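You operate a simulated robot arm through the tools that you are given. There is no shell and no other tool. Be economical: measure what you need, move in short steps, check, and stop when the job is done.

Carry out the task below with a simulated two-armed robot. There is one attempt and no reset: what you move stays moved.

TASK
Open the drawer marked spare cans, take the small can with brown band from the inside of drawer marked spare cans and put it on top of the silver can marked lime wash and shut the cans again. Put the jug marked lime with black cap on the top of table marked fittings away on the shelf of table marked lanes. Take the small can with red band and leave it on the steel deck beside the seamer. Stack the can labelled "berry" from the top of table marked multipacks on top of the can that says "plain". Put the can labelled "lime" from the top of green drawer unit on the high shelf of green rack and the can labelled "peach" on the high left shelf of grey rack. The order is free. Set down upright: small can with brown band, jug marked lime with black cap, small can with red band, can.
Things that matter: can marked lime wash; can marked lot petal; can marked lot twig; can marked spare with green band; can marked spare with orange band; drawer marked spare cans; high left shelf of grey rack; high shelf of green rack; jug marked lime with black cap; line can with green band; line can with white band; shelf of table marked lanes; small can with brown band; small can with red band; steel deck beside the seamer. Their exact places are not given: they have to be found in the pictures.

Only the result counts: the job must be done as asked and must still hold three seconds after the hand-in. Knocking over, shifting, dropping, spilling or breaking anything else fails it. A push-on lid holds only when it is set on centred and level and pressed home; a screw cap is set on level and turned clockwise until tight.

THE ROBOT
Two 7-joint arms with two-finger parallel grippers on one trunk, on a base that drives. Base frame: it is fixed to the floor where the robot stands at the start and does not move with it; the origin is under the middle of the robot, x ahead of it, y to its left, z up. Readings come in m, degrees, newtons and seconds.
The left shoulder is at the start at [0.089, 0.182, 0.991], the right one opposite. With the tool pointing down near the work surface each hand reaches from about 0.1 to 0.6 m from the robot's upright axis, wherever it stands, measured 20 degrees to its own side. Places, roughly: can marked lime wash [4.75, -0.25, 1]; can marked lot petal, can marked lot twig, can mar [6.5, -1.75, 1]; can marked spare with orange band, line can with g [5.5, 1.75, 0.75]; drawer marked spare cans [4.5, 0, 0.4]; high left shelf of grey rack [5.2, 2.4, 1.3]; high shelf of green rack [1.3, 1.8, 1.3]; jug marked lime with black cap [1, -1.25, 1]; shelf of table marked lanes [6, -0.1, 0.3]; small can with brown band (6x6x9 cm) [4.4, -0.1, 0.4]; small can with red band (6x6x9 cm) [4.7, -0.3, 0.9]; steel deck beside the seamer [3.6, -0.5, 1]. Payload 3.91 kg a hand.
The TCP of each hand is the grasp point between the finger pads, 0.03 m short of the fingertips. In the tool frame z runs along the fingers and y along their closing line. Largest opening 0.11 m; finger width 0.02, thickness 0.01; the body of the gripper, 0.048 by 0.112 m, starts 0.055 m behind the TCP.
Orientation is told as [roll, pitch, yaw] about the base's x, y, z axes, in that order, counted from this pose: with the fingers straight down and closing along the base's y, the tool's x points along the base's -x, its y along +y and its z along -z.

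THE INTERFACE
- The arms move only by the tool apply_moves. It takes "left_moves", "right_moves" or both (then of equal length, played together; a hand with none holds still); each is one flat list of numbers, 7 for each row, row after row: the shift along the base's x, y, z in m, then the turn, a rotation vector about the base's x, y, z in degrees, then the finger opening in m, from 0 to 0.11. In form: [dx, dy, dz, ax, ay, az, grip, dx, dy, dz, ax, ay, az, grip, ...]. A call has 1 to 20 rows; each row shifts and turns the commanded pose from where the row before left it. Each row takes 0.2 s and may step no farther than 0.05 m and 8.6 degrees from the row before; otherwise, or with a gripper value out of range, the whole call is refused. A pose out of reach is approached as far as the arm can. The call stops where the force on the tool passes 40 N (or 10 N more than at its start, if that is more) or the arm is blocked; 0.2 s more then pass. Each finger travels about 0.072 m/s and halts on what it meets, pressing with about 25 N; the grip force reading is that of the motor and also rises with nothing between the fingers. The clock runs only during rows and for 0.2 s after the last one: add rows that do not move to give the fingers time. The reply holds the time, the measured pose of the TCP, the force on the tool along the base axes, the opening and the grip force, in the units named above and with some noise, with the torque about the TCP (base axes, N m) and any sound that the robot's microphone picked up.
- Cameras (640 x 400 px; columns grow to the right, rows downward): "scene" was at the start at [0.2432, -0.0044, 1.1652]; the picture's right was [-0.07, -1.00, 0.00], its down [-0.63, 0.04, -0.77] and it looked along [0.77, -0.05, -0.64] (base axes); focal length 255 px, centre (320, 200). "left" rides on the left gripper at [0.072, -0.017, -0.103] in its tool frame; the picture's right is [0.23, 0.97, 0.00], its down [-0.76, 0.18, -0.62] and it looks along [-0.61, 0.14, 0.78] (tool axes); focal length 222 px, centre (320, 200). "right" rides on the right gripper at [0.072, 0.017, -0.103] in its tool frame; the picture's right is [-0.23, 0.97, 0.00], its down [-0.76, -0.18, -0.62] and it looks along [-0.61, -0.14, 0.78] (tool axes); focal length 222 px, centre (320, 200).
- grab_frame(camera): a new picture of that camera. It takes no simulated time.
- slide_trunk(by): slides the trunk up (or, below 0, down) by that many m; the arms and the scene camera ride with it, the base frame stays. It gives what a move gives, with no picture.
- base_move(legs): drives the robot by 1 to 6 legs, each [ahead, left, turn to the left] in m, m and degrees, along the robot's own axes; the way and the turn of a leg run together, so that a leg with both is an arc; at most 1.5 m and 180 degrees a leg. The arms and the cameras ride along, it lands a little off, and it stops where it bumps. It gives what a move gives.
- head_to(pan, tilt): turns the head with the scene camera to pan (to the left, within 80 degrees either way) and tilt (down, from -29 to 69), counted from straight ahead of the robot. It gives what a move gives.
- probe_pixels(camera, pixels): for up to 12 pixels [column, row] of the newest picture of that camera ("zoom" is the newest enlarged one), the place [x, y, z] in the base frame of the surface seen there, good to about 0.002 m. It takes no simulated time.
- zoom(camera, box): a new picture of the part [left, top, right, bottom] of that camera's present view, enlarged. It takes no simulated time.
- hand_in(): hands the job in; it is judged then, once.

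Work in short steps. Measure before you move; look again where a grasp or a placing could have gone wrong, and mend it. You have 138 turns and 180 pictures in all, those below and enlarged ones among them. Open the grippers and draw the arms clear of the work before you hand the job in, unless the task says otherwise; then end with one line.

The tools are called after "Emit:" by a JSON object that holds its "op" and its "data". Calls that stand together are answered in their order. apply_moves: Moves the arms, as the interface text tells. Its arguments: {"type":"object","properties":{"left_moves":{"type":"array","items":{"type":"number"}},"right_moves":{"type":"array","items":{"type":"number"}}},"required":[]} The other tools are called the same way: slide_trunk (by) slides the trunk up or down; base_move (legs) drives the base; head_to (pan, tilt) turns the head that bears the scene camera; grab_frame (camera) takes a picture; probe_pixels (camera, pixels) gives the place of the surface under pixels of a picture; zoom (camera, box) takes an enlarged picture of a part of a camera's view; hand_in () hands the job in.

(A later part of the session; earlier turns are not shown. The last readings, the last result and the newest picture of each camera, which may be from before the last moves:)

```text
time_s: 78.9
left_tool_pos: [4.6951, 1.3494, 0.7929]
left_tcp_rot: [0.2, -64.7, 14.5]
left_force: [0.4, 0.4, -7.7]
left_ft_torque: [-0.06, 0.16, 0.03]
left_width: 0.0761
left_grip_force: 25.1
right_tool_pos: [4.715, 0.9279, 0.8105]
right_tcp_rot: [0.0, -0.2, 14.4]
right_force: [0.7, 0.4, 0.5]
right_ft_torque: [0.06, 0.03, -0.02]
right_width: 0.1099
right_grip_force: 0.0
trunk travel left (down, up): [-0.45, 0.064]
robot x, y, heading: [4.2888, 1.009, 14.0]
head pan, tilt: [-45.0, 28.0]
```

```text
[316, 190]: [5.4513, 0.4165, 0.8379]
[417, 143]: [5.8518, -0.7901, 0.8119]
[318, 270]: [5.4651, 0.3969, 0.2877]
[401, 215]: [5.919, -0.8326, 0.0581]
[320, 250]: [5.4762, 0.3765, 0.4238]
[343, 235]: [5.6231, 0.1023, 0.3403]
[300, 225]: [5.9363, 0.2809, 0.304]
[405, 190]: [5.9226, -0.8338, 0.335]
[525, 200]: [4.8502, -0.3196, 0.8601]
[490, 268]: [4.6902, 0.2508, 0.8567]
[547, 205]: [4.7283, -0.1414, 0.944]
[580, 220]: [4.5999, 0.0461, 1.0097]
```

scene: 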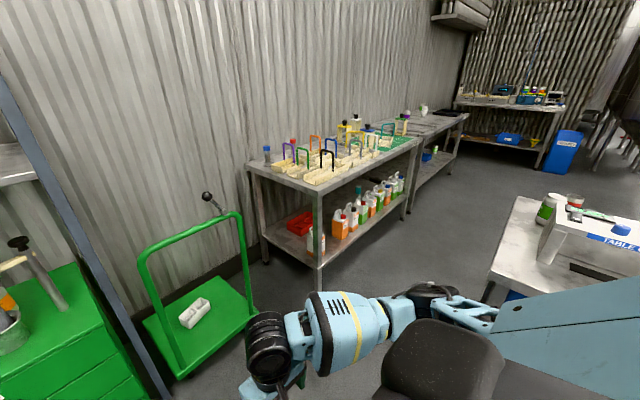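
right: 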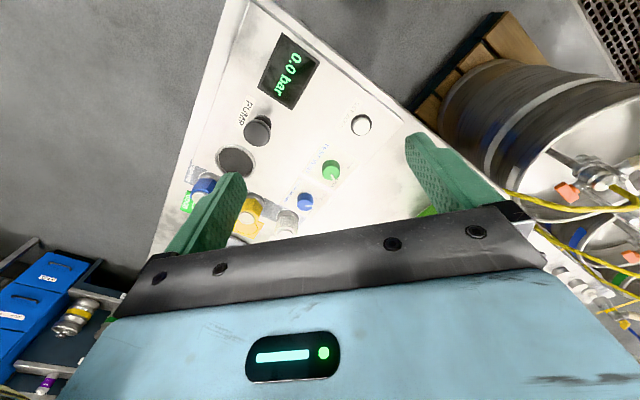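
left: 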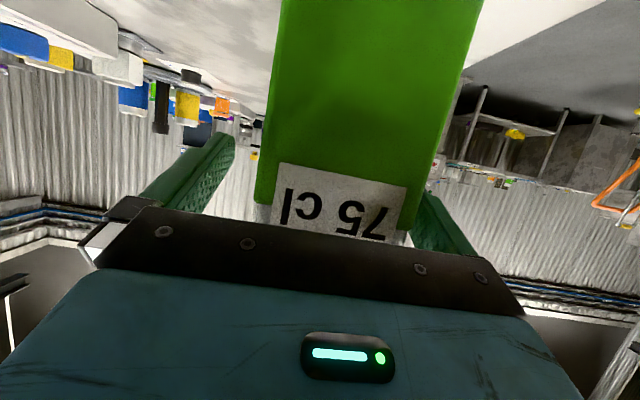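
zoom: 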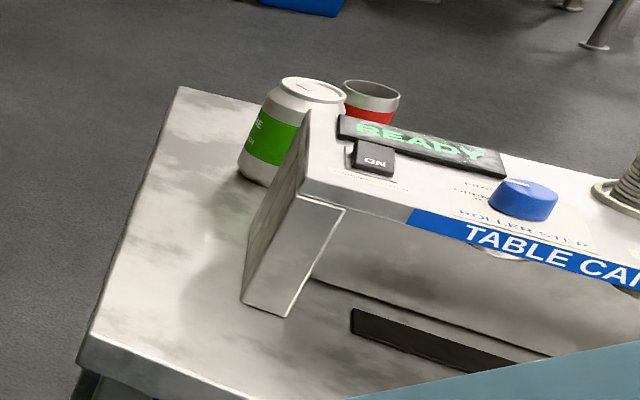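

The near table has its shelf at z 0.30, with a gap between the first and second jugs. I zoom for the sign and measure the gap and the cart.

Emit:
{"op": "zoom", "data": {"camera": "scene", "box": [395, 125, 485, 175]}}

Emit:
{"op": "zoom", "data": {"camera": "scene", "box": [250, 190, 380, 280]}}

Emit:
{"op": "probe_pixels", "data": {"camera": "scene", "pixels": [[255, 318], [175, 378], [205, 280], [242, 215], [323, 252], [309, 252], [335, 239], [335, 215], [347, 232], [300, 212], [312, 222], [325, 245]]}}

```text
7.11 times, centred on (440, 150) of scene
```

zoom: 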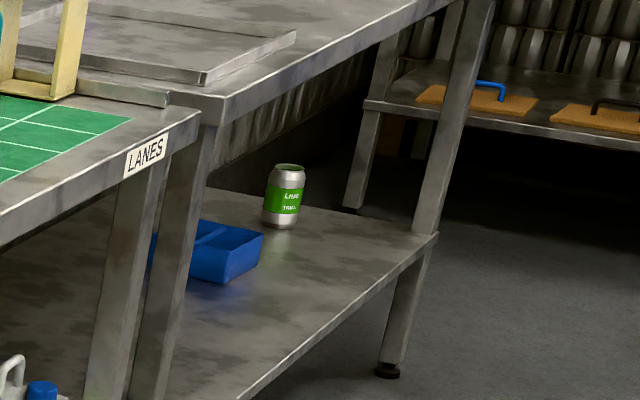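

```text
4.44 times, centred on (315, 235) of scene
```

zoom: 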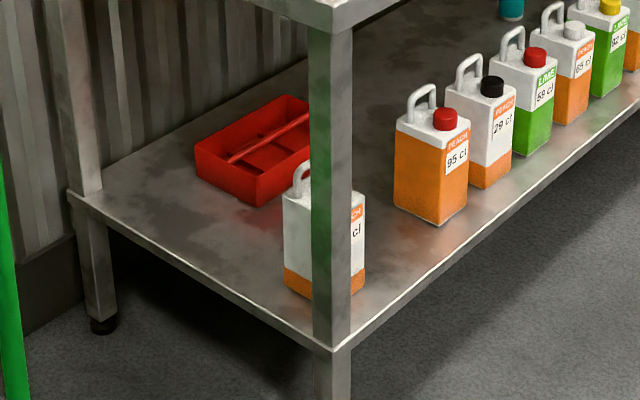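

```text
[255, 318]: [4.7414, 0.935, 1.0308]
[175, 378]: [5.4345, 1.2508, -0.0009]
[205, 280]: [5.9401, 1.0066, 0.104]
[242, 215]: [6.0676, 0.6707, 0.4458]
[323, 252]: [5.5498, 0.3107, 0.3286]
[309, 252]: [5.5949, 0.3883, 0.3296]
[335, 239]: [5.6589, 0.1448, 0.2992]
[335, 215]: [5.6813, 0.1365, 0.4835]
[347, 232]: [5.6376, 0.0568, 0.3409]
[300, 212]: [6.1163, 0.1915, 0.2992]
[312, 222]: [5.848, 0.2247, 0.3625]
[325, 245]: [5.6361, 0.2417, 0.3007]
```

The LANES sign is confirmed on this table; the gap between the first two jugs is about 0.19 m. I turn the left tool 78° left for a sideways insertion and tuck the right hand.

Emit:
{"op": "apply_moves", "data": {"left_moves": [0, 0, 0, 0, 0, 0, 0.04, 0, 0, 0, 0, 0, 0, 0.04, 0.0119, -0.008, 0, 0, 0, 7.8, 0.04, 0.0119, -0.008, 0, 0, 0, 7.8, 0.04, 0.0119, -0.008, 0, 0, 0, 7.8, 0.04, 0.0119, -0.008, 0, 0, 0, 7.8, 0.04, 0.0119, -0.008, 0, 0, 0, 7.8, 0.04, 0.0119, -0.008, 0, 0, 0, 7.8, 0.04, 0.0119, -0.008, 0, 0, 0, 7.8, 0.04, 0.0119, -0.008, 0, 0, 0, 7.8, 0.04, 0.0119, -0.008, 0, 0, 0, 7.8, 0.04, 0.0119, -0.008, 0, 0, 0, 7.8, 0.04], "right_moves": [-0.0242, -0.0184, 0, 0, 0, 0, 0.11, -0.0242, -0.0184, 0, 0, 0, 0, 0.11, -0.0242, -0.0184, 0, 0, 0, 0, 0.11, -0.0242, -0.0184, 0, 0, 0, 0, 0.11, -0.0242, -0.0184, 0, 0, 0, 0, 0.11, 0, 0, 0, 0, 0, 0, 0.11, 0, 0, 0, 0, 0, 0, 0.11, 0, 0, 0, 0, 0, 0, 0.11, 0, 0, 0, 0, 0, 0, 0.11, 0, 0, 0, 0, 0, 0, 0.11, 0, 0, 0, 0, 0, 0, 0.11, 0, 0, 0, 0, 0, 0, 0.11]}}

Emit:
{"op": "head_to", "data": {"pan": 0, "tilt": 35}}

Emit:
{"op": "grab_frame", "data": {"camera": "scene"}}

```text
time_s: 80.0
left_tool_pos: [4.6904, 1.4107, 0.7787]
left_tcp_rot: [34.4, -63.8, 0.4]
left_force: [0.5, -0.5, -7.2]
left_ft_torque: [-0.16, 0.16, -0.02]
left_width: 0.0759
left_grip_force: 25.3
right_tool_pos: [4.6075, 0.8436, 0.8091]
right_tcp_rot: [-0.1, -0.1, 14.3]
right_force: [0.0, -0.5, -0.4]
right_ft_torque: [0.0, 0.0, 0.03]
right_width: 0.11
right_grip_force: 0.2
trunk travel left (down, up): [-0.45, 0.064]
robot x, y, heading: [4.2919, 1.0104, 14.3]
head pan, tilt: [-45.0, 28.0]
stopped in row 5 (left hand): the arm was blocked; the commanded pose is now the measured one
```

```text
time_s: 81.2
left_tool_pos: [4.6929, 1.4129, 0.7803]
left_tcp_rot: [34.7, -63.9, 0.0]
left_force: [-0.1, -0.1, -8.3]
left_ft_torque: [-0.16, 0.12, 0.0]
left_width: 0.0763
left_grip_force: 25.0
right_tool_pos: [4.6078, 0.8446, 0.8093]
right_tcp_rot: [-0.1, 0.0, 14.4]
right_force: [-0.2, 0.0, -0.2]
right_ft_torque: [-0.03, 0.04, -0.01]
right_width: 0.1103
right_grip_force: 0.2
trunk travel left (down, up): [-0.45, 0.064]
robot x, y, heading: [4.2904, 1.0119, 14.5]
head pan, tilt: [0.0, 35.0]
```

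```text
148 pictures are left
```

scene: 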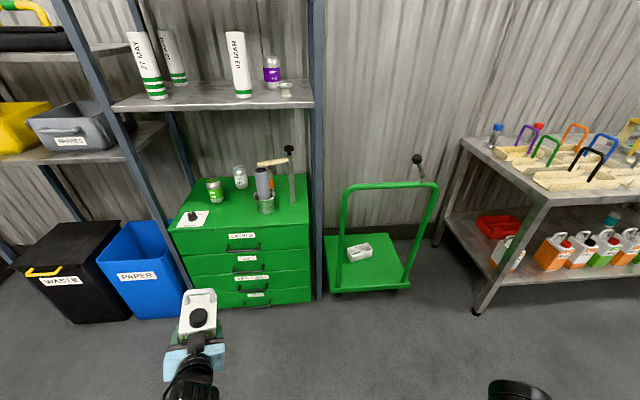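

The left wrist reached a limit turning left, so I'll instead stand down the aisle and come in with the tool turned right, which worked at pick-up. I restore the hand orientation, raise both hands and look at the handle heights.

Emit:
{"op": "apply_moves", "data": {"left_moves": [0, -0.02, 0.02, 0, 0, -7.73, 0.04, 0, -0.02, 0.02, 0, 0, -7.73, 0.04, 0, -0.02, 0.02, 0, 0, -7.73, 0.04, 0, 0, 0.03, -6.55, -1.7, 2.6, 0.04, 0, 0, 0.03, -6.55, -1.7, 2.6, 0.04, 0, 0, 0.03, -1, 3.9, 0, 0.04, 0, 0, 0.045, 0, 0, 0, 0.04, 0, 0, 0.045, 0, 0, 0, 0.04, 0, 0, 0.045, 0, 0, 0, 0.04, 0, 0, 0.035, 0, 0, 0, 0.04], "right_moves": [0, 0, 0.035, 0, 0, 0, 0.11, 0, 0, 0.035, 0, 0, 0, 0.11, 0, 0, 0.035, 0, 0, 0, 0.11, 0, 0, 0.035, 0, 0, 0, 0.11, 0, 0, 0.035, 0, 0, 0, 0.11, 0, 0, 0.035, 0, 0, 0, 0.11, 0, 0, 0.035, 0, 0, 0, 0.11, 0, 0, 0.035, 0, 0, 0, 0.11, 0, 0, 0.035, 0, 0, 0, 0.11, 0, 0, 0.035, 0, 0, 0, 0.11]}}

Emit:
{"op": "probe_pixels", "data": {"camera": "scene", "pixels": [[587, 151], [528, 127], [575, 127], [604, 190], [214, 190], [240, 178], [268, 190], [265, 80], [290, 165], [200, 222]]}}

Emit:
{"op": "slide_trunk", "data": {"by": 0.06}}

```text
time_s: 83.4
left_tool_pos: [4.6931, 1.3523, 1.102]
left_tcp_rot: [2.0, -64.7, 12.1]
left_force: [0.9, 0.4, -9.6]
left_ft_torque: [-0.06, 0.16, 0.02]
left_width: 0.0756
left_grip_force: 24.6
right_tool_pos: [4.6427, 0.8554, 1.1472]
right_tcp_rot: [0.0, 0.0, 14.4]
right_force: [-0.9, -0.3, -0.4]
right_ft_torque: [-0.02, 0.01, 0.04]
right_width: 0.11
right_grip_force: 0.0
right hand out of reach, approached as far as the arm can: row 2, 3, 4, 5
trunk travel left (down, up): [-0.45, 0.064]
robot x, y, heading: [4.2883, 1.0084, 14.4]
head pan, tilt: [0.0, 35.0]
```

```text
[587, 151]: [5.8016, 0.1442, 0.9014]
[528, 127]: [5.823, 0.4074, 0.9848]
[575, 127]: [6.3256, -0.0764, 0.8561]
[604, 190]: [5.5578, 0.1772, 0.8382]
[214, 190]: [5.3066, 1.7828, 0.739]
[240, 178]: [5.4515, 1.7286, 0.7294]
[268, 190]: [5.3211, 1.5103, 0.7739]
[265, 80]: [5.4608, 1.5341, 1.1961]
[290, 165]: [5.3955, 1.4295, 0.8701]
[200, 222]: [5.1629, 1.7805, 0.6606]
```

```text
time_s: 84.4
left_tool_pos: [4.6937, 1.3511, 1.1592]
left_tcp_rot: [2.0, -64.7, 12.1]
left_force: [0.9, 0.2, -9.5]
left_ft_torque: [-0.05, 0.16, -0.01]
left_width: 0.076
left_grip_force: 24.7
right_tool_pos: [4.6434, 0.856, 1.2077]
right_tcp_rot: [-0.2, 0.1, 14.5]
right_force: [-0.3, -0.8, -0.5]
right_ft_torque: [0.03, 0.02, -0.01]
right_width: 0.1097
right_grip_force: 0.0
trunk travel left (down, up): [-0.51, 0.004]
robot x, y, heading: [4.2906, 1.0127, 14.4]
head pan, tilt: [0.0, 35.0]
```

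Handles reach z 0.985 and the jug bottom rides at 1.05. I turn to face down the aisle and line up at its mouth.

Emit:
{"op": "base_move", "data": {"legs": [[0, 0, -86], [0, 0.557, 0], [0.4, 0, 0]]}}

Emit:
{"op": "head_to", "data": {"pan": 0, "tilt": 35}}

Emit:
{"op": "grab_frame", "data": {"camera": "scene"}}

```text
time_s: 95.5
left_tool_pos: [5.3208, 0.439, 1.1617]
left_tcp_rot: [2.0, -65.0, -73.4]
left_force: [0.0, 0.3, -8.7]
left_ft_torque: [0.18, 0.06, 0.01]
left_width: 0.0757
left_grip_force: 24.9
right_tool_pos: [4.8216, 0.4509, 1.208]
right_tcp_rot: [-0.2, 0.0, -71.1]
right_force: [0.2, 0.0, -0.8]
right_ft_torque: [-0.01, -0.03, -0.02]
right_width: 0.11
right_grip_force: 0.0
trunk travel left (down, up): [-0.51, 0.004]
robot x, y, heading: [4.9461, 0.8149, -70.9]
head pan, tilt: [0.0, 35.0]
```

```text
time_s: 96.1
left_tool_pos: [5.3202, 0.4409, 1.1606]
left_tcp_rot: [2.0, -64.8, -73.4]
left_force: [-0.2, 0.0, -9.1]
left_ft_torque: [0.21, 0.07, -0.01]
left_width: 0.0758
left_grip_force: 25.5
right_tool_pos: [4.8211, 0.4501, 1.2092]
right_tcp_rot: [0.0, 0.1, -71.1]
right_force: [0.6, 0.3, 0.6]
right_ft_torque: [-0.02, 0.0, -0.03]
right_width: 0.1099
right_grip_force: 0.1
trunk travel left (down, up): [-0.51, 0.004]
robot x, y, heading: [4.9473, 0.8145, -71.1]
head pan, tilt: [0.0, 35.0]
```

```text
147 pictures are left
```

scene: 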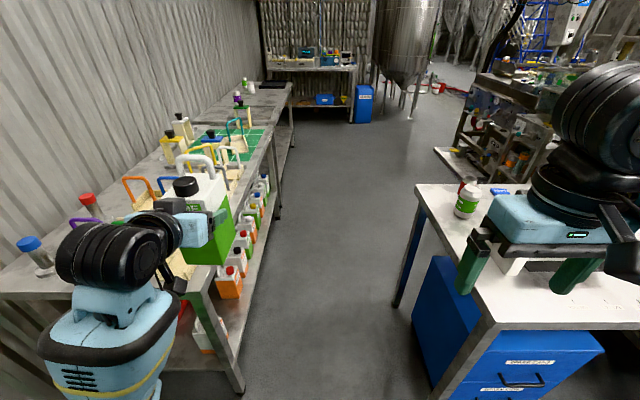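

The aisle is free and my hands ride above both tops. I drive down it to just past the gap, then turn left to face the shelf obliquely.

Emit:
{"op": "base_move", "data": {"legs": [[0.63, 0, 0], [0.63, 0, 0], [0, 0, 134.5]]}}

Emit:
{"op": "head_to", "data": {"pan": 0, "tilt": 45}}

Emit:
{"op": "grab_frame", "data": {"camera": "scene"}}

```text
time_s: 108.3
left_tool_pos: [5.3538, 0.1548, 1.1603]
left_tcp_rot: [2.1, -64.8, 61.8]
left_force: [0.0, 0.2, -8.5]
left_ft_torque: [-0.16, 0.09, 0.0]
left_width: 0.076
left_grip_force: 24.3
right_tool_pos: [5.7015, -0.2033, 1.2082]
right_tcp_rot: [0.1, 0.0, 64.4]
right_force: [0.0, -0.8, -0.4]
right_ft_torque: [-0.01, -0.03, -0.02]
right_width: 0.1101
right_grip_force: 0.0
trunk travel left (down, up): [-0.51, 0.004]
robot x, y, heading: [5.3565, -0.3713, 64.4]
head pan, tilt: [0.0, 35.0]
```

```text
time_s: 109.0
left_tool_pos: [5.3531, 0.1533, 1.1597]
left_tcp_rot: [2.1, -64.8, 61.8]
left_force: [0.3, -0.3, -8.5]
left_ft_torque: [-0.16, 0.12, 0.0]
left_width: 0.0761
left_grip_force: 25.0
right_tool_pos: [5.7007, -0.2043, 1.208]
right_tcp_rot: [0.0, -0.1, 64.3]
right_force: [1.1, 0.5, -0.4]
right_ft_torque: [0.03, 0.0, 0.0]
right_width: 0.11
right_grip_force: 0.0
trunk travel left (down, up): [-0.51, 0.004]
robot x, y, heading: [5.3559, -0.3752, 64.6]
head pan, tilt: [0.0, 45.0]
```

```text
146 pictures are left
```

scene: 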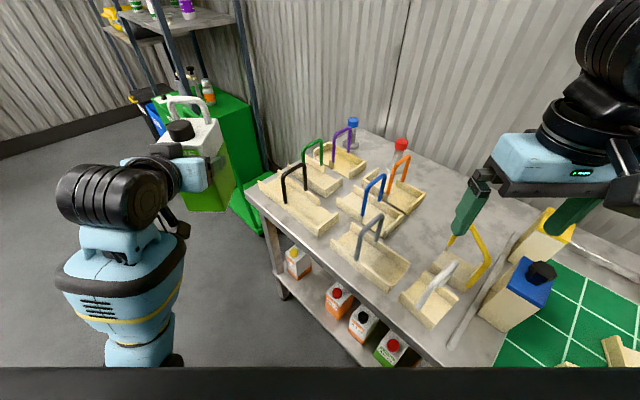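

Robot is at [5.356,-0.373], a bit close, and the right hand would meet the table when lowered. I retract the right hand, shift back slightly, then bring the left hand to the staging pose at heading 18°.

Emit:
{"op": "apply_moves", "data": {"right_moves": [-0.026, -0.024, 0, 0, 0, 0, 0.11, -0.026, -0.024, 0, 0, 0, 0, 0.11, -0.027, -0.025, 0, 0, 0, 0, 0.11]}}

Emit:
{"op": "base_move", "data": {"legs": [[-0.045, 0.096, 0]]}}

Emit:
{"op": "apply_moves", "data": {"left_moves": [0.022, 0, 0, 0, 0, -7.5, 0.04, 0.022, 0, 0, 0, 0, -7.5, 0.04, 0.022, 0, 0, 0, 0, -7.5, 0.04, 0.022, 0, 0, 0, 0, -7.5, 0.04, 0.022, 0, 0, 0, 0, -7.5, 0.04, 0.022, 0, 0, 0, 0, -7.5, 0.04]}}

Emit:
{"op": "grab_frame", "data": {"camera": "scene"}}

```text
time_s: 109.8
left_tool_pos: [5.3525, 0.1546, 1.1616]
left_tcp_rot: [2.0, -64.7, 62.1]
left_force: [-0.5, 0.0, -8.8]
left_ft_torque: [-0.17, 0.08, 0.0]
left_width: 0.0759
left_grip_force: 24.9
right_tool_pos: [5.6218, -0.2681, 1.213]
right_tcp_rot: [-0.1, -0.1, 64.1]
right_force: [0.1, 0.9, 0.1]
right_ft_torque: [-0.01, 0.0, 0.0]
right_width: 0.1103
right_grip_force: 0.1
right hand out of reach, approached as far as the arm can: row 3
trunk travel left (down, up): [-0.51, 0.004]
robot x, y, heading: [5.3572, -0.3715, 64.2]
head pan, tilt: [0.0, 45.0]
```

```text
time_s: 111.3
left_tool_pos: [5.2489, 0.1548, 1.1605]
left_tcp_rot: [2.1, -64.9, 61.9]
left_force: [-0.6, -0.5, -8.9]
left_ft_torque: [-0.18, 0.07, -0.02]
left_width: 0.0759
left_grip_force: 24.9
right_tool_pos: [5.5181, -0.267, 1.2127]
right_tcp_rot: [-0.1, 0.0, 64.1]
right_force: [0.3, -0.3, 0.1]
right_ft_torque: [0.0, 0.0, -0.08]
right_width: 0.11
right_grip_force: 0.0
trunk travel left (down, up): [-0.51, 0.004]
robot x, y, heading: [5.2519, -0.3764, 64.3]
head pan, tilt: [0.0, 45.0]
```

```text
time_s: 112.8
left_tool_pos: [5.3817, 0.1554, 1.1605]
left_tcp_rot: [2.0, -64.8, 16.8]
left_force: [0.6, -0.3, -8.3]
left_ft_torque: [-0.07, 0.18, 0.01]
left_width: 0.0761
left_grip_force: 24.2
right_tool_pos: [5.5175, -0.2669, 1.2131]
right_tcp_rot: [0.0, 0.0, 64.3]
right_force: [0.3, 0.1, 0.4]
right_ft_torque: [-0.02, 0.03, 0.01]
right_width: 0.1101
right_grip_force: 0.0
trunk travel left (down, up): [-0.51, 0.004]
robot x, y, heading: [5.2512, -0.3706, 64.3]
head pan, tilt: [0.0, 45.0]
```

```text
145 pictures are left
```

scene: 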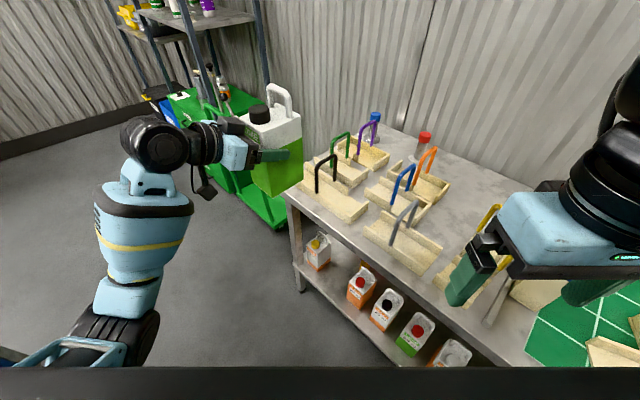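

The jug is in front of the gap, outside the table edge, and the right hand is 0.16 m out from the front plane. I lower the trunk in two steps and look.

Emit:
{"op": "slide_trunk", "data": {"by": -0.25}}

Emit:
{"op": "grab_frame", "data": {"camera": "scene"}}

```text
time_s: 114.6
left_tool_pos: [5.3703, 0.155, 0.9729]
left_tcp_rot: [1.1, -65.3, 17.5]
left_force: [1.4, 1.7, -8.8]
left_ft_torque: [-0.04, 0.2, -0.05]
left_width: 0.076
left_grip_force: 25.1
right_tool_pos: [5.5369, -0.2219, 0.9641]
right_tcp_rot: [-2.0, 14.3, 61.5]
right_force: [34.1, 33.7, -65.9]
right_ft_torque: [-2.13, 0.56, -0.84]
right_width: 0.1101
right_grip_force: 0.0
trunk travel left (down, up): [-0.322, 0.193]
robot x, y, heading: [5.2485, -0.3719, 64.1]
head pan, tilt: [0.0, 45.0]
stopped: the force on the tool passed its limit at 104 N (the readings are from after the stop); the commanded pose is now the measured one
```

```text
144 pictures are left
```

scene: 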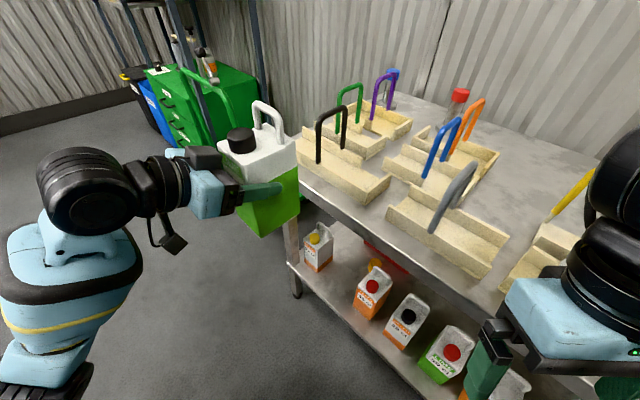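

The right hand touched something when lowering (its tool was forced down by the body). I raise the right hand, turn it forward-horizontal and park it above the table.

Emit:
{"op": "apply_moves", "data": {"right_moves": [0.01, 0.02, 0.03, 7.4, -3.6, 0, 0.11, 0.005, 0.01, 0.04, 7.4, -3.6, 0, 0.11, 0, 0, 0.045, 7.4, -3.6, 0, 0.11, 0, 0, 0.045, 7.4, -3.6, 0, 0.11, 0.02, 0.012, 0.01, 7.4, -3.6, 0, 0.11, 0.02, 0.012, 0.01, 7.4, -3.6, 0, 0.11, 0.02, 0.012, 0.01, 7.4, -3.6, 0, 0.11, 0.02, 0.012, 0.01, 7.4, -3.6, 0, 0.11, 0.02, 0.012, 0, 7.4, -3.6, 0, 0.11, 0.02, 0.012, 0, 7.4, -3.6, 0, 0.11]}}

Emit:
{"op": "grab_frame", "data": {"camera": "scene"}}

```text
time_s: 114.8
left_tool_pos: [5.3751, 0.1538, 0.9693]
left_tcp_rot: [1.0, -64.7, 17.5]
left_force: [1.2, 1.3, -8.0]
left_ft_torque: [-0.09, 0.18, -0.04]
left_width: 0.0758
left_grip_force: 23.8
right_tool_pos: [5.5466, -0.2197, 0.9631]
right_tcp_rot: [-2.2, 12.9, 61.3]
right_force: [13.3, 19.7, -36.3]
right_ft_torque: [-1.18, -0.47, -0.7]
right_width: 0.1099
right_grip_force: 0.2
trunk travel left (down, up): [-0.322, 0.193]
robot x, y, heading: [5.2507, -0.3724, 63.9]
head pan, tilt: [0.0, 45.0]
stopped in row 1 (right hand): the force on the tool passed its limit at 114 N (the readings are from after the stop); the commanded pose is now the measured one
```

```text
143 pictures are left
```

scene: 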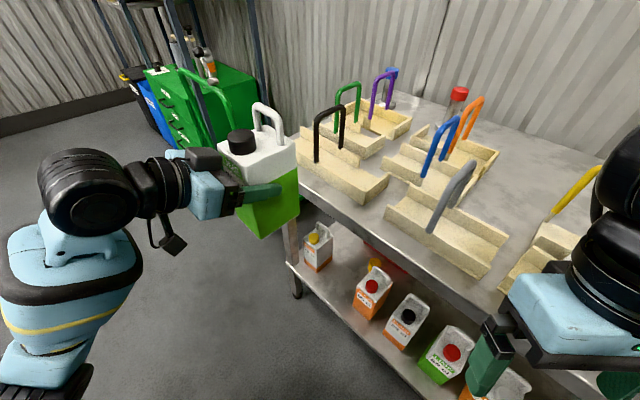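

Something above or behind the right hand resists. I look down with the head and through the right camera, and probe the dark bar at the bottom (320,385).

Emit:
{"op": "probe_pixels", "data": {"camera": "scene", "pixels": [[320, 385], [60, 390], [560, 390], [490, 345], [560, 320], [520, 295]]}}

Emit:
{"op": "head_to", "data": {"pan": -25, "tilt": 65}}

Emit:
{"op": "grab_frame", "data": {"camera": "scene"}}

Emit:
{"op": "grab_frame", "data": {"camera": "right"}}

```text
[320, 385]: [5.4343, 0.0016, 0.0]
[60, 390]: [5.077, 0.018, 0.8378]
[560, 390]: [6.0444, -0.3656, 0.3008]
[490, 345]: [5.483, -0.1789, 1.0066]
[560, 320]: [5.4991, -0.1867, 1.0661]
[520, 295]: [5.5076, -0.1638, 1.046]
```

```text
time_s: 115.7
left_tool_pos: [5.374, 0.1532, 0.9713]
left_tcp_rot: [1.6, -64.8, 17.1]
left_force: [-0.1, -0.3, -8.2]
left_ft_torque: [-0.06, 0.2, 0.05]
left_width: 0.0757
left_grip_force: 25.6
right_tool_pos: [5.5454, -0.2223, 0.9648]
right_tcp_rot: [-1.9, 13.2, 61.6]
right_force: [42.4, 25.0, -28.5]
right_ft_torque: [-2.26, 3.97, 0.11]
right_width: 0.1099
right_grip_force: 0.1
trunk travel left (down, up): [-0.322, 0.193]
robot x, y, heading: [5.2525, -0.375, 64.2]
head pan, tilt: [-25.0, 65.0]
```

```text
142 pictures are left
```

scene: 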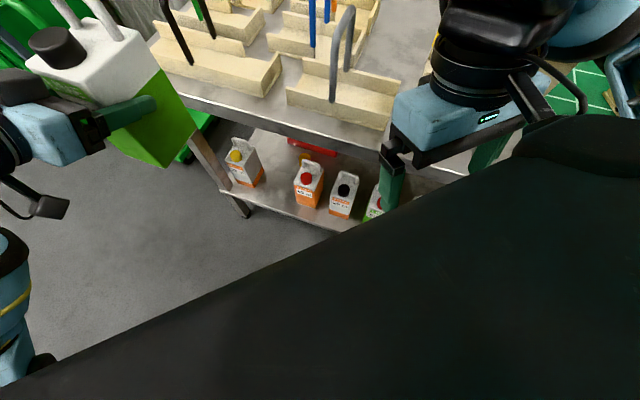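

```text
141 pictures are left
```

right: 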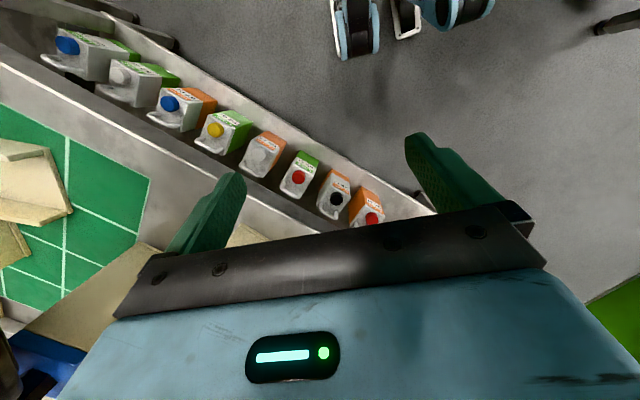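

The right gripper's camera bracket is leaning on the robot's own chest. I move it straight ahead first, then up, then turn it forward.

Emit:
{"op": "apply_moves", "data": {"right_moves": [0.011, 0.022, 0, 0, 0, 0, 0.11, 0.013, 0.027, 0, 0, 0, 0, 0.11, 0.013, 0.027, 0.02, 0, 0, 0, 0.11, 0.013, 0.027, 0.03, 0, 0, 0, 0.11, 0.01, 0.02, 0.04, 0, 0, 0, 0.11, 0.01, 0.02, 0.04, 0, 0, 0, 0.11]}}

Emit:
{"op": "apply_moves", "data": {"right_moves": [0.02, 0, 0.04, 7.4, -3.6, 0, 0.11, 0.02, 0, 0.03, 7.4, -3.6, 0, 0.11, 0.02, 0, 0.02, 7.4, -3.6, 0, 0.11, 0.02, 0, 0, 7.4, -3.6, 0, 0.11, 0.02, 0, 0, 7.4, -3.6, 0, 0.11, 0.02, 0, 0, 7.4, -3.6, 0, 0.11, 0.02, 0, 0, 7.4, -3.6, 0, 0.11, 0.02, 0, 0, 7.4, -3.6, 0, 0.11, 0, 0, 0, 7.4, -3.6, 0, 0.11]}}

Emit:
{"op": "head_to", "data": {"pan": -10, "tilt": 45}}

Emit:
{"op": "grab_frame", "data": {"camera": "scene"}}

```text
time_s: 117.1
left_tool_pos: [5.3812, 0.1552, 0.9711]
left_tcp_rot: [1.5, -64.5, 17.1]
left_force: [-0.2, 0.4, -8.2]
left_ft_torque: [-0.05, 0.19, -0.01]
left_width: 0.0762
left_grip_force: 24.5
right_tool_pos: [5.6207, -0.0782, 1.089]
right_tcp_rot: [-1.5, 14.2, 62.2]
right_force: [-0.2, -0.2, 0.5]
right_ft_torque: [-0.01, 0.0, -0.01]
right_width: 0.1099
right_grip_force: 0.2
trunk travel left (down, up): [-0.322, 0.193]
robot x, y, heading: [5.2528, -0.3689, 64.0]
head pan, tilt: [-25.0, 65.0]
```

```text
time_s: 119.1
left_tool_pos: [5.3822, 0.1547, 0.9694]
left_tcp_rot: [1.6, -64.4, 17.1]
left_force: [0.4, 0.0, -9.2]
left_ft_torque: [-0.08, 0.18, 0.01]
left_width: 0.0758
left_grip_force: 25.2
right_tool_pos: [5.7802, -0.0766, 1.1805]
right_tcp_rot: [2.4, -59.9, 60.1]
right_force: [-0.8, 0.5, -0.1]
right_ft_torque: [-0.01, 0.01, -0.01]
right_width: 0.1098
right_grip_force: 0.3
trunk travel left (down, up): [-0.322, 0.193]
robot x, y, heading: [5.2504, -0.3717, 64.1]
head pan, tilt: [-25.0, 65.0]
```

```text
time_s: 120.0
left_tool_pos: [5.383, 0.1562, 0.9694]
left_tcp_rot: [1.5, -64.5, 17.1]
left_force: [0.4, 0.1, -9.2]
left_ft_torque: [-0.08, 0.17, 0.0]
left_width: 0.0759
left_grip_force: 24.5
right_tool_pos: [5.7809, -0.0776, 1.18]
right_tcp_rot: [2.3, -59.7, 60.2]
right_force: [0.0, -0.6, 0.2]
right_ft_torque: [-0.01, 0.01, 0.02]
right_width: 0.1098
right_grip_force: 0.0
trunk travel left (down, up): [-0.322, 0.193]
robot x, y, heading: [5.2512, -0.3717, 63.9]
head pan, tilt: [-10.0, 45.0]
```

```text
140 pictures are left
```

scene: 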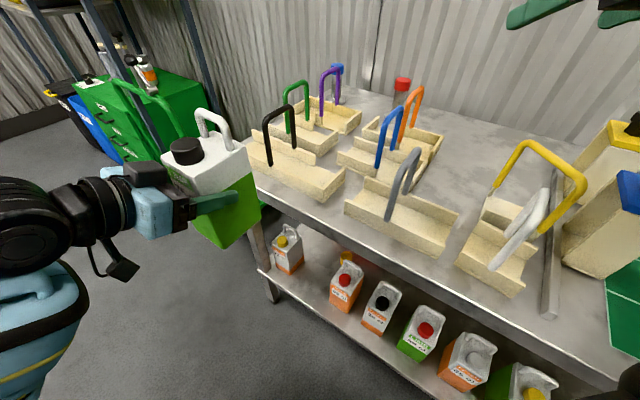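

The hand is freed and nothing was disturbed. I look at the right arm's elbow relative to the table before lowering any further.

Emit:
{"op": "head_to", "data": {"pan": -65, "tilt": 40}}

Emit:
{"op": "grab_frame", "data": {"camera": "scene"}}

Emit:
{"op": "probe_pixels", "data": {"camera": "scene", "pixels": [[400, 200], [400, 300], [300, 200], [300, 300], [200, 200], [500, 250], [200, 300], [320, 100]]}}

```text
time_s: 121.2
left_tool_pos: [5.3821, 0.1539, 0.9697]
left_tcp_rot: [1.7, -64.5, 17.1]
left_force: [-0.3, -0.1, -9.1]
left_ft_torque: [-0.09, 0.15, 0.02]
left_width: 0.0759
left_grip_force: 24.8
right_tool_pos: [5.7814, -0.0773, 1.1802]
right_tcp_rot: [2.4, -59.7, 60.2]
right_force: [0.1, 0.1, -0.2]
right_ft_torque: [-0.01, -0.01, 0.03]
right_width: 0.1099
right_grip_force: 0.1
trunk travel left (down, up): [-0.322, 0.193]
robot x, y, heading: [5.2483, -0.376, 63.9]
head pan, tilt: [-65.0, 40.0]
```

```text
139 pictures are left
```

scene: 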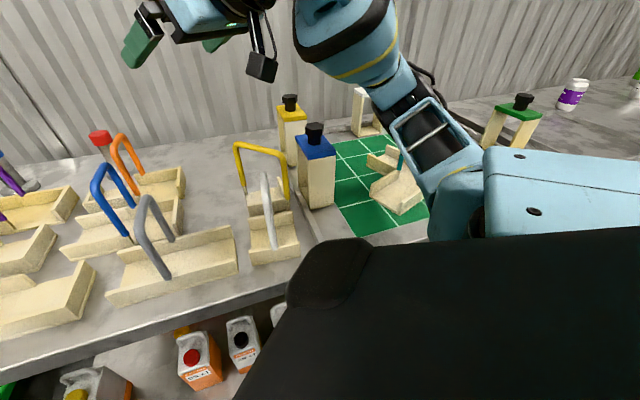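

```text
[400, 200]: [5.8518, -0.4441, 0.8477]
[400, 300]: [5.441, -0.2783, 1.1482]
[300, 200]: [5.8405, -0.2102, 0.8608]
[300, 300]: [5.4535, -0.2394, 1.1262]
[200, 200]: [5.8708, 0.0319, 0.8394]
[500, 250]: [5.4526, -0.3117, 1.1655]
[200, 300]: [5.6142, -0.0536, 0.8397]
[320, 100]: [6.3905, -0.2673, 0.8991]
```

The right elbow sits over the table, so lowering here is unsafe. New plan: insert the jug from the table's open north end, behind the first jug. I raise the trunk and drive back out of the aisle.

Emit:
{"op": "slide_trunk", "data": {"by": 0.19}}

Emit:
{"op": "base_move", "data": {"legs": [[0, 0, 44.3], [1.3, 0, 0], [0, 0.25, 0], [0, 0, -90], [0, 0, -90]]}}

Emit:
{"op": "head_to", "data": {"pan": 30, "tilt": 35}}

Emit:
{"op": "grab_frame", "data": {"camera": "scene"}}

```text
time_s: 123.3
left_tool_pos: [5.3821, 0.1555, 1.1578]
left_tcp_rot: [1.2, -64.3, 17.4]
left_force: [0.4, 0.5, -9.0]
left_ft_torque: [-0.06, 0.21, 0.0]
left_width: 0.0762
left_grip_force: 24.8
right_tool_pos: [5.7811, -0.0766, 1.3677]
right_tcp_rot: [2.2, -59.6, 60.2]
right_force: [0.5, -0.4, -0.4]
right_ft_torque: [0.02, -0.01, -0.01]
right_width: 0.1099
right_grip_force: 0.0
trunk travel left (down, up): [-0.512, 0.003]
robot x, y, heading: [5.2478, -0.373, 64.0]
head pan, tilt: [-65.0, 40.0]
```

```text
time_s: 141.8
left_tool_pos: [4.8853, 0.3126, 1.1596]
left_tcp_rot: [1.6, -64.4, -118.5]
left_force: [0.4, -0.2, -8.6]
left_ft_torque: [0.19, -0.15, 0.04]
left_width: 0.0755
left_grip_force: 25.0
right_tool_pos: [4.4388, 0.2001, 1.3701]
right_tcp_rot: [2.5, -59.7, -75.4]
right_force: [-0.5, -0.1, -0.3]
right_ft_torque: [0.04, -0.01, 0.01]
right_width: 0.11
right_grip_force: 0.0
trunk travel left (down, up): [-0.512, 0.003]
robot x, y, heading: [4.6113, 0.7809, -71.4]
head pan, tilt: [-65.0, 40.0]
```

```text
time_s: 143.6
left_tool_pos: [4.8852, 0.3128, 1.1593]
left_tcp_rot: [1.7, -64.5, -118.5]
left_force: [0.5, 0.1, -9.1]
left_ft_torque: [0.19, -0.06, 0.01]
left_width: 0.0759
left_grip_force: 25.4
right_tool_pos: [4.4383, 0.1994, 1.3692]
right_tcp_rot: [2.5, -59.8, -75.4]
right_force: [0.2, -0.8, 0.1]
right_ft_torque: [-0.01, 0.01, 0.0]
right_width: 0.1099
right_grip_force: 0.2
trunk travel left (down, up): [-0.512, 0.003]
robot x, y, heading: [4.6128, 0.7815, -71.7]
head pan, tilt: [30.0, 35.0]
```

```text
138 pictures are left
```

scene: 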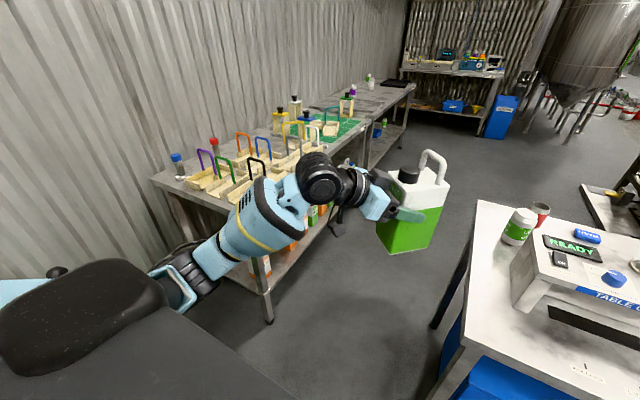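

I turn the left tool straight ahead, then sidestep toward the table's north end.

Emit:
{"op": "apply_moves", "data": {"left_moves": [0.032, 0.0195, 0, 0, 0, 7.8, 0.04, 0.032, 0.0195, 0, 0, 0, 7.8, 0.04, 0.032, 0.0195, 0, 0, 0, 7.8, 0.04, 0.032, 0.0195, 0, 0, 0, 7.8, 0.04, 0.032, 0.0195, 0, 0, 0, 7.8, 0.04, 0.032, 0.0195, 0, 0, 0, 7.8, 0.04]}}

Emit:
{"op": "base_move", "data": {"legs": [[0, 0.3, 0]]}}

Emit:
{"op": "head_to", "data": {"pan": 40, "tilt": 40}}

Emit:
{"op": "grab_frame", "data": {"camera": "scene"}}

```text
time_s: 145.0
left_tool_pos: [5.0789, 0.4311, 1.16]
left_tcp_rot: [1.4, -64.4, -71.6]
left_force: [0.5, 0.1, -8.9]
left_ft_torque: [0.2, 0.05, -0.03]
left_width: 0.0757
left_grip_force: 25.2
right_tool_pos: [4.4386, 0.2005, 1.3706]
right_tcp_rot: [2.4, -59.8, -75.2]
right_force: [-0.1, -0.1, 0.2]
right_ft_torque: [-0.01, -0.01, -0.03]
right_width: 0.1097
right_grip_force: 0.0
trunk travel left (down, up): [-0.512, 0.003]
robot x, y, heading: [4.6094, 0.7799, -71.5]
head pan, tilt: [30.0, 35.0]
```

```text
time_s: 148.2
left_tool_pos: [5.3613, 0.525, 1.1592]
left_tcp_rot: [1.6, -64.5, -71.8]
left_force: [-0.9, 0.6, -8.0]
left_ft_torque: [0.24, 0.05, -0.01]
left_width: 0.076
left_grip_force: 24.7
right_tool_pos: [4.7222, 0.2941, 1.3701]
right_tcp_rot: [2.4, -59.7, -75.4]
right_force: [0.2, -0.2, 0.2]
right_ft_torque: [0.02, 0.03, 0.02]
right_width: 0.11
right_grip_force: 0.1
trunk travel left (down, up): [-0.512, 0.003]
robot x, y, heading: [4.8971, 0.8758, -71.4]
head pan, tilt: [30.0, 35.0]
```

```text
time_s: 148.9
left_tool_pos: [5.3602, 0.5238, 1.1593]
left_tcp_rot: [1.6, -64.3, -71.8]
left_force: [-0.1, -0.5, -8.6]
left_ft_torque: [0.2, 0.06, -0.02]
left_width: 0.0757
left_grip_force: 25.2
right_tool_pos: [4.7221, 0.2942, 1.3686]
right_tcp_rot: [2.4, -59.7, -75.4]
right_force: [0.0, -0.1, 0.6]
right_ft_torque: [0.01, -0.01, 0.02]
right_width: 0.1101
right_grip_force: 0.0
trunk travel left (down, up): [-0.512, 0.003]
robot x, y, heading: [4.8945, 0.8745, -71.8]
head pan, tilt: [40.0, 40.0]
```

```text
137 pictures are left
```

scene: 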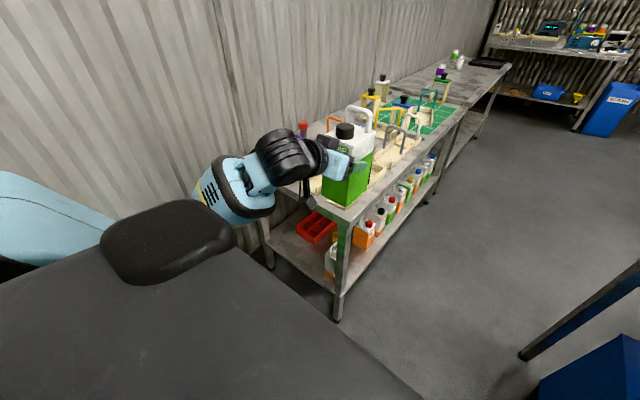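

The cart's front corner lies near [5.53,0.77], so I'll enter diagonally past the table's corner leg. I move to the entry pose and pull the jug in to staging.

Emit:
{"op": "base_move", "data": {"legs": [[0.294, 0.117, 0], [0, 0, 27.2]]}}

Emit:
{"op": "head_to", "data": {"pan": 5, "tilt": 55}}

Emit:
{"op": "grab_frame", "data": {"camera": "scene"}}

```text
time_s: 152.4
left_tool_pos: [5.6731, 0.523, 1.1592]
left_tcp_rot: [1.6, -64.4, -45.3]
left_force: [0.3, 0.3, -8.3]
left_ft_torque: [0.15, 0.13, 0.0]
left_width: 0.0759
left_grip_force: 25.5
right_tool_pos: [5.2019, 0.0341, 1.3699]
right_tcp_rot: [2.5, -59.7, -49.0]
right_force: [-0.1, -0.7, 0.7]
right_ft_torque: [0.0, 0.0, 0.02]
right_width: 0.11
right_grip_force: 0.1
trunk travel left (down, up): [-0.512, 0.003]
robot x, y, heading: [5.0986, 0.6315, -45.2]
head pan, tilt: [40.0, 40.0]
```

```text
time_s: 153.4
left_tool_pos: [5.6721, 0.5238, 1.1596]
left_tcp_rot: [1.6, -64.2, -45.3]
left_force: [0.1, 0.1, -7.6]
left_ft_torque: [0.1, 0.13, -0.02]
left_width: 0.0759
left_grip_force: 25.2
right_tool_pos: [5.2033, 0.0345, 1.369]
right_tcp_rot: [2.3, -59.7, -49.0]
right_force: [-0.1, -0.8, -0.1]
right_ft_torque: [0.01, 0.0, 0.02]
right_width: 0.1102
right_grip_force: 0.1
trunk travel left (down, up): [-0.512, 0.003]
robot x, y, heading: [5.1002, 0.6313, -45.6]
head pan, tilt: [5.0, 55.0]
```

```text
136 pictures are left
```

scene: 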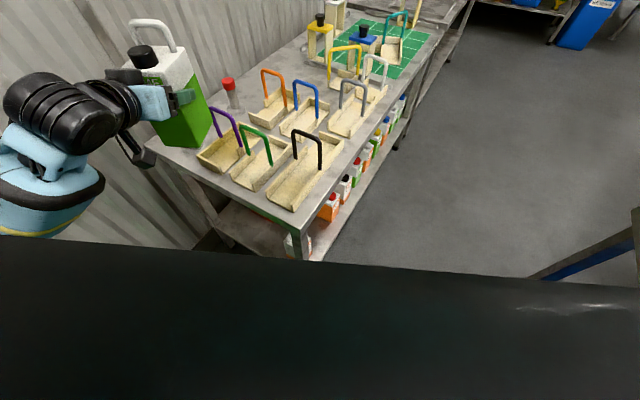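

I pull the jug to the staging point outside the end at [5.537,0.542], then lower the trunk.

Emit:
{"op": "apply_moves", "data": {"left_moves": [-0.034, 0.0045, 0, 0, 0, 0, 0.04, -0.034, 0.0045, 0, 0, 0, 0, 0.04, -0.034, 0.0045, 0, 0, 0, 0, 0.04, -0.033, 0.0045, 0, 0, 0, 0, 0.04]}}

Emit:
{"op": "slide_trunk", "data": {"by": -0.3}}

Emit:
{"op": "grab_frame", "data": {"camera": "scene"}}

```text
time_s: 154.4
left_tool_pos: [5.5777, 0.4988, 1.1564]
left_tcp_rot: [1.7, -64.2, -45.4]
left_force: [0.2, 0.0, -8.4]
left_ft_torque: [0.14, 0.13, 0.02]
left_width: 0.0761
left_grip_force: 25.9
left hand out of reach, approached as far as the arm can: row 2, 3, 4
right_tool_pos: [5.2025, 0.0334, 1.3693]
right_tcp_rot: [2.4, -59.7, -49.1]
right_force: [0.3, 0.4, -0.2]
right_ft_torque: [0.0, 0.0, -0.03]
right_width: 0.1098
right_grip_force: 0.1
trunk travel left (down, up): [-0.512, 0.003]
robot x, y, heading: [5.1018, 0.6328, -45.2]
head pan, tilt: [5.0, 55.0]
```

```text
time_s: 155.7
left_tool_pos: [5.5859, 0.4941, 0.9446]
left_tcp_rot: [0.9, -50.8, -44.9]
left_force: [-8.1, 8.2, 21.7]
left_ft_torque: [-0.08, 0.02, -0.15]
left_width: 0.076
left_grip_force: 24.7
right_tool_pos: [5.2064, 0.0324, 1.2614]
right_tcp_rot: [2.4, -58.8, -48.9]
right_force: [0.5, -0.5, -0.1]
right_ft_torque: [-0.01, 0.02, -0.05]
right_width: 0.1101
right_grip_force: 0.0
trunk travel left (down, up): [-0.413, 0.102]
robot x, y, heading: [5.1008, 0.6319, -45.2]
head pan, tilt: [5.0, 55.0]
stopped: the force on the tool passed its limit at 103 N (the readings are from after the stop); the commanded pose is now the measured one
```

```text
135 pictures are left
```

scene: 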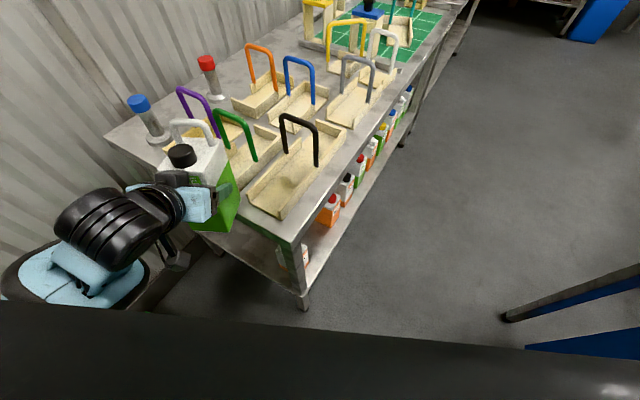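

The arm couldn't retract that far and the jug pressed on the table edge. I raise the trunk again immediately and examine.

Emit:
{"op": "slide_trunk", "data": {"by": 0.1}}

Emit:
{"op": "grab_frame", "data": {"camera": "scene"}}

Emit:
{"op": "zoom", "data": {"camera": "scene", "box": [90, 50, 350, 290]}}

```text
time_s: 157.0
left_tool_pos: [5.5869, 0.4951, 1.0405]
left_tcp_rot: [0.9, -50.2, -44.8]
left_force: [0.6, 0.1, -9.4]
left_ft_torque: [0.08, 0.07, 0.01]
left_width: 0.0762
left_grip_force: 25.2
right_tool_pos: [5.2076, 0.0313, 1.3612]
right_tcp_rot: [2.3, -58.6, -48.8]
right_force: [-0.3, -0.4, -1.4]
right_ft_torque: [-0.03, -0.02, 0.02]
right_width: 0.1102
right_grip_force: 0.1
trunk travel left (down, up): [-0.513, 0.002]
robot x, y, heading: [5.1035, 0.636, -45.1]
head pan, tilt: [5.0, 55.0]
```

```text
134 pictures are left
```

scene: 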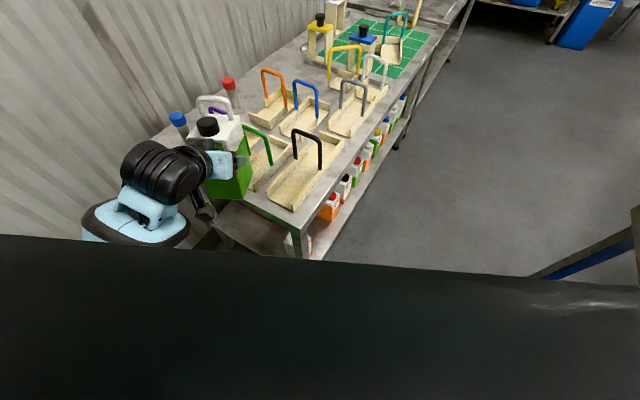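

```text
1.67 times, centred on (220, 170) of scene
```

zoom: 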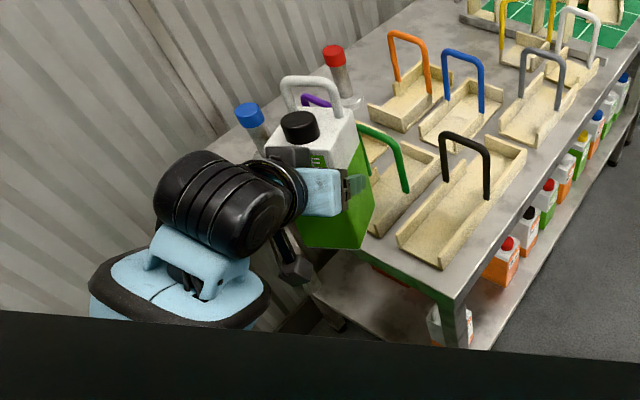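

The carriers are unmoved (black carrier corner still at (268,192)). I back off 0.35 m, lower fully in the clear, restore the jug upright, and use the base drive for the insertion.

Emit:
{"op": "base_move", "data": {"legs": [[-0.35, 0, 0]]}}

Emit:
{"op": "slide_trunk", "data": {"by": -0.5}}

Emit:
{"op": "apply_moves", "data": {"left_moves": [0.01, -0.01, -0.02, -5.1, -5.1, 0, 0.04, 0.01, -0.01, -0.02, -5.1, -5.1, 0, 0.04, 0.01, -0.01, -0.02, 0, 0, 0, 0.04, 0, 0, -0.02, 0, 0, 0, 0.04, 0, 0, 0, 0, 0, 0, 0.04]}}

Emit:
{"op": "head_to", "data": {"pan": 10, "tilt": 35}}

Emit:
{"op": "grab_frame", "data": {"camera": "scene"}}

```text
time_s: 158.2
left_tool_pos: [5.5385, 0.5117, 1.0627]
left_tcp_rot: [1.4, -52.5, -46.5]
left_force: [-0.3, 1.9, -10.3]
left_ft_torque: [0.14, 0.07, 0.01]
left_width: 0.0759
left_grip_force: 24.8
right_tool_pos: [5.1435, 0.0653, 1.3581]
right_tcp_rot: [3.2, -58.6, -50.6]
right_force: [0.6, 1.4, 0.7]
right_ft_torque: [0.0, 0.0, -0.06]
right_width: 0.11
right_grip_force: 0.1
trunk travel left (down, up): [-0.513, 0.002]
robot x, y, heading: [5.0525, 0.6776, -46.2]
head pan, tilt: [5.0, 55.0]
stopped in leg 1: the robot was blocked; the commanded pose is now the measured one
```

```text
refused: -0.5 is not a number from -0.4 to 0.4
```

```text
time_s: 159.3
left_tool_pos: [5.5696, 0.4971, 0.9745]
left_tcp_rot: [1.5, -66.4, -46.1]
left_force: [-0.2, 0.5, -8.6]
left_ft_torque: [0.09, 0.12, 0.01]
left_width: 0.0757
left_grip_force: 25.1
right_tool_pos: [5.1517, 0.0732, 1.3583]
right_tcp_rot: [2.4, -58.2, -49.7]
right_force: [0.0, 0.0, -0.8]
right_ft_torque: [0.03, -0.01, 0.04]
right_width: 0.1099
right_grip_force: 0.2
trunk travel left (down, up): [-0.513, 0.002]
robot x, y, heading: [5.0499, 0.6826, -45.9]
head pan, tilt: [5.0, 55.0]
```

```text
time_s: 160.2
left_tool_pos: [5.5736, 0.499, 0.9769]
left_tcp_rot: [1.3, -66.7, -45.9]
left_force: [0.2, -0.6, -8.3]
left_ft_torque: [0.15, 0.09, -0.02]
left_width: 0.076
left_grip_force: 25.0
right_tool_pos: [5.1513, 0.077, 1.3622]
right_tcp_rot: [2.3, -58.7, -49.6]
right_force: [-0.2, -0.4, 0.7]
right_ft_torque: [0.02, 0.01, 0.0]
right_width: 0.1099
right_grip_force: 0.1
trunk travel left (down, up): [-0.513, 0.002]
robot x, y, heading: [5.0484, 0.6806, -45.8]
head pan, tilt: [10.0, 35.0]
```

```text
132 pictures are left
```

scene: 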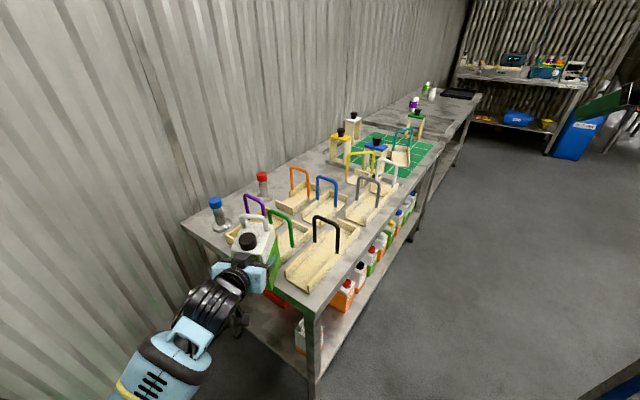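

The base was blocked while backing. I look to the left and right rear to find what it met.

Emit:
{"op": "head_to", "data": {"pan": 80, "tilt": 45}}

Emit:
{"op": "grab_frame", "data": {"camera": "scene"}}

Emit:
{"op": "head_to", "data": {"pan": -80, "tilt": 45}}

Emit:
{"op": "grab_frame", "data": {"camera": "scene"}}

```text
time_s: 161.6
left_tool_pos: [5.5707, 0.4989, 0.9778]
left_tcp_rot: [1.1, -66.7, -45.9]
left_force: [-0.1, -0.1, -9.0]
left_ft_torque: [0.13, 0.1, 0.0]
left_width: 0.0757
left_grip_force: 25.2
right_tool_pos: [5.1512, 0.0789, 1.3617]
right_tcp_rot: [2.3, -58.9, -49.5]
right_force: [0.1, 0.4, -0.1]
right_ft_torque: [0.0, -0.02, -0.03]
right_width: 0.11
right_grip_force: 0.1
trunk travel left (down, up): [-0.513, 0.002]
robot x, y, heading: [5.0556, 0.6803, -45.9]
head pan, tilt: [80.0, 45.0]
```

```text
131 pictures are left
```

scene: 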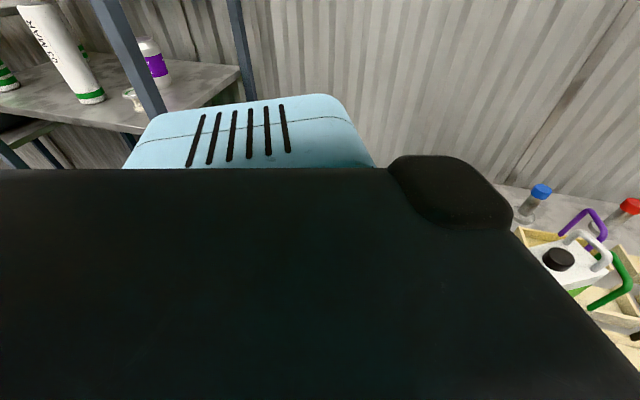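

```text
time_s: 164.1
left_tool_pos: [5.5721, 0.4973, 0.9787]
left_tcp_rot: [1.1, -66.8, -45.8]
left_force: [-0.3, 0.9, -9.1]
left_ft_torque: [0.13, 0.13, -0.02]
left_width: 0.0762
left_grip_force: 26.0
right_tool_pos: [5.1501, 0.0783, 1.3615]
right_tcp_rot: [2.3, -58.8, -49.6]
right_force: [0.6, -0.1, 0.4]
right_ft_torque: [-0.03, -0.02, 0.01]
right_width: 0.11
right_grip_force: 0.0
trunk travel left (down, up): [-0.513, 0.002]
robot x, y, heading: [5.0544, 0.6826, -46.1]
head pan, tilt: [-80.0, 45.0]
```

```text
130 pictures are left
```

scene: 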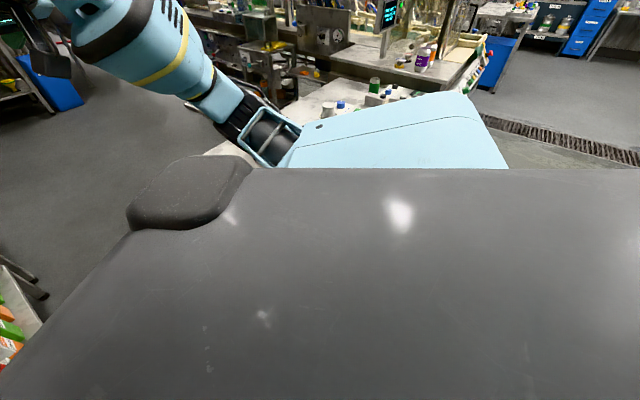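

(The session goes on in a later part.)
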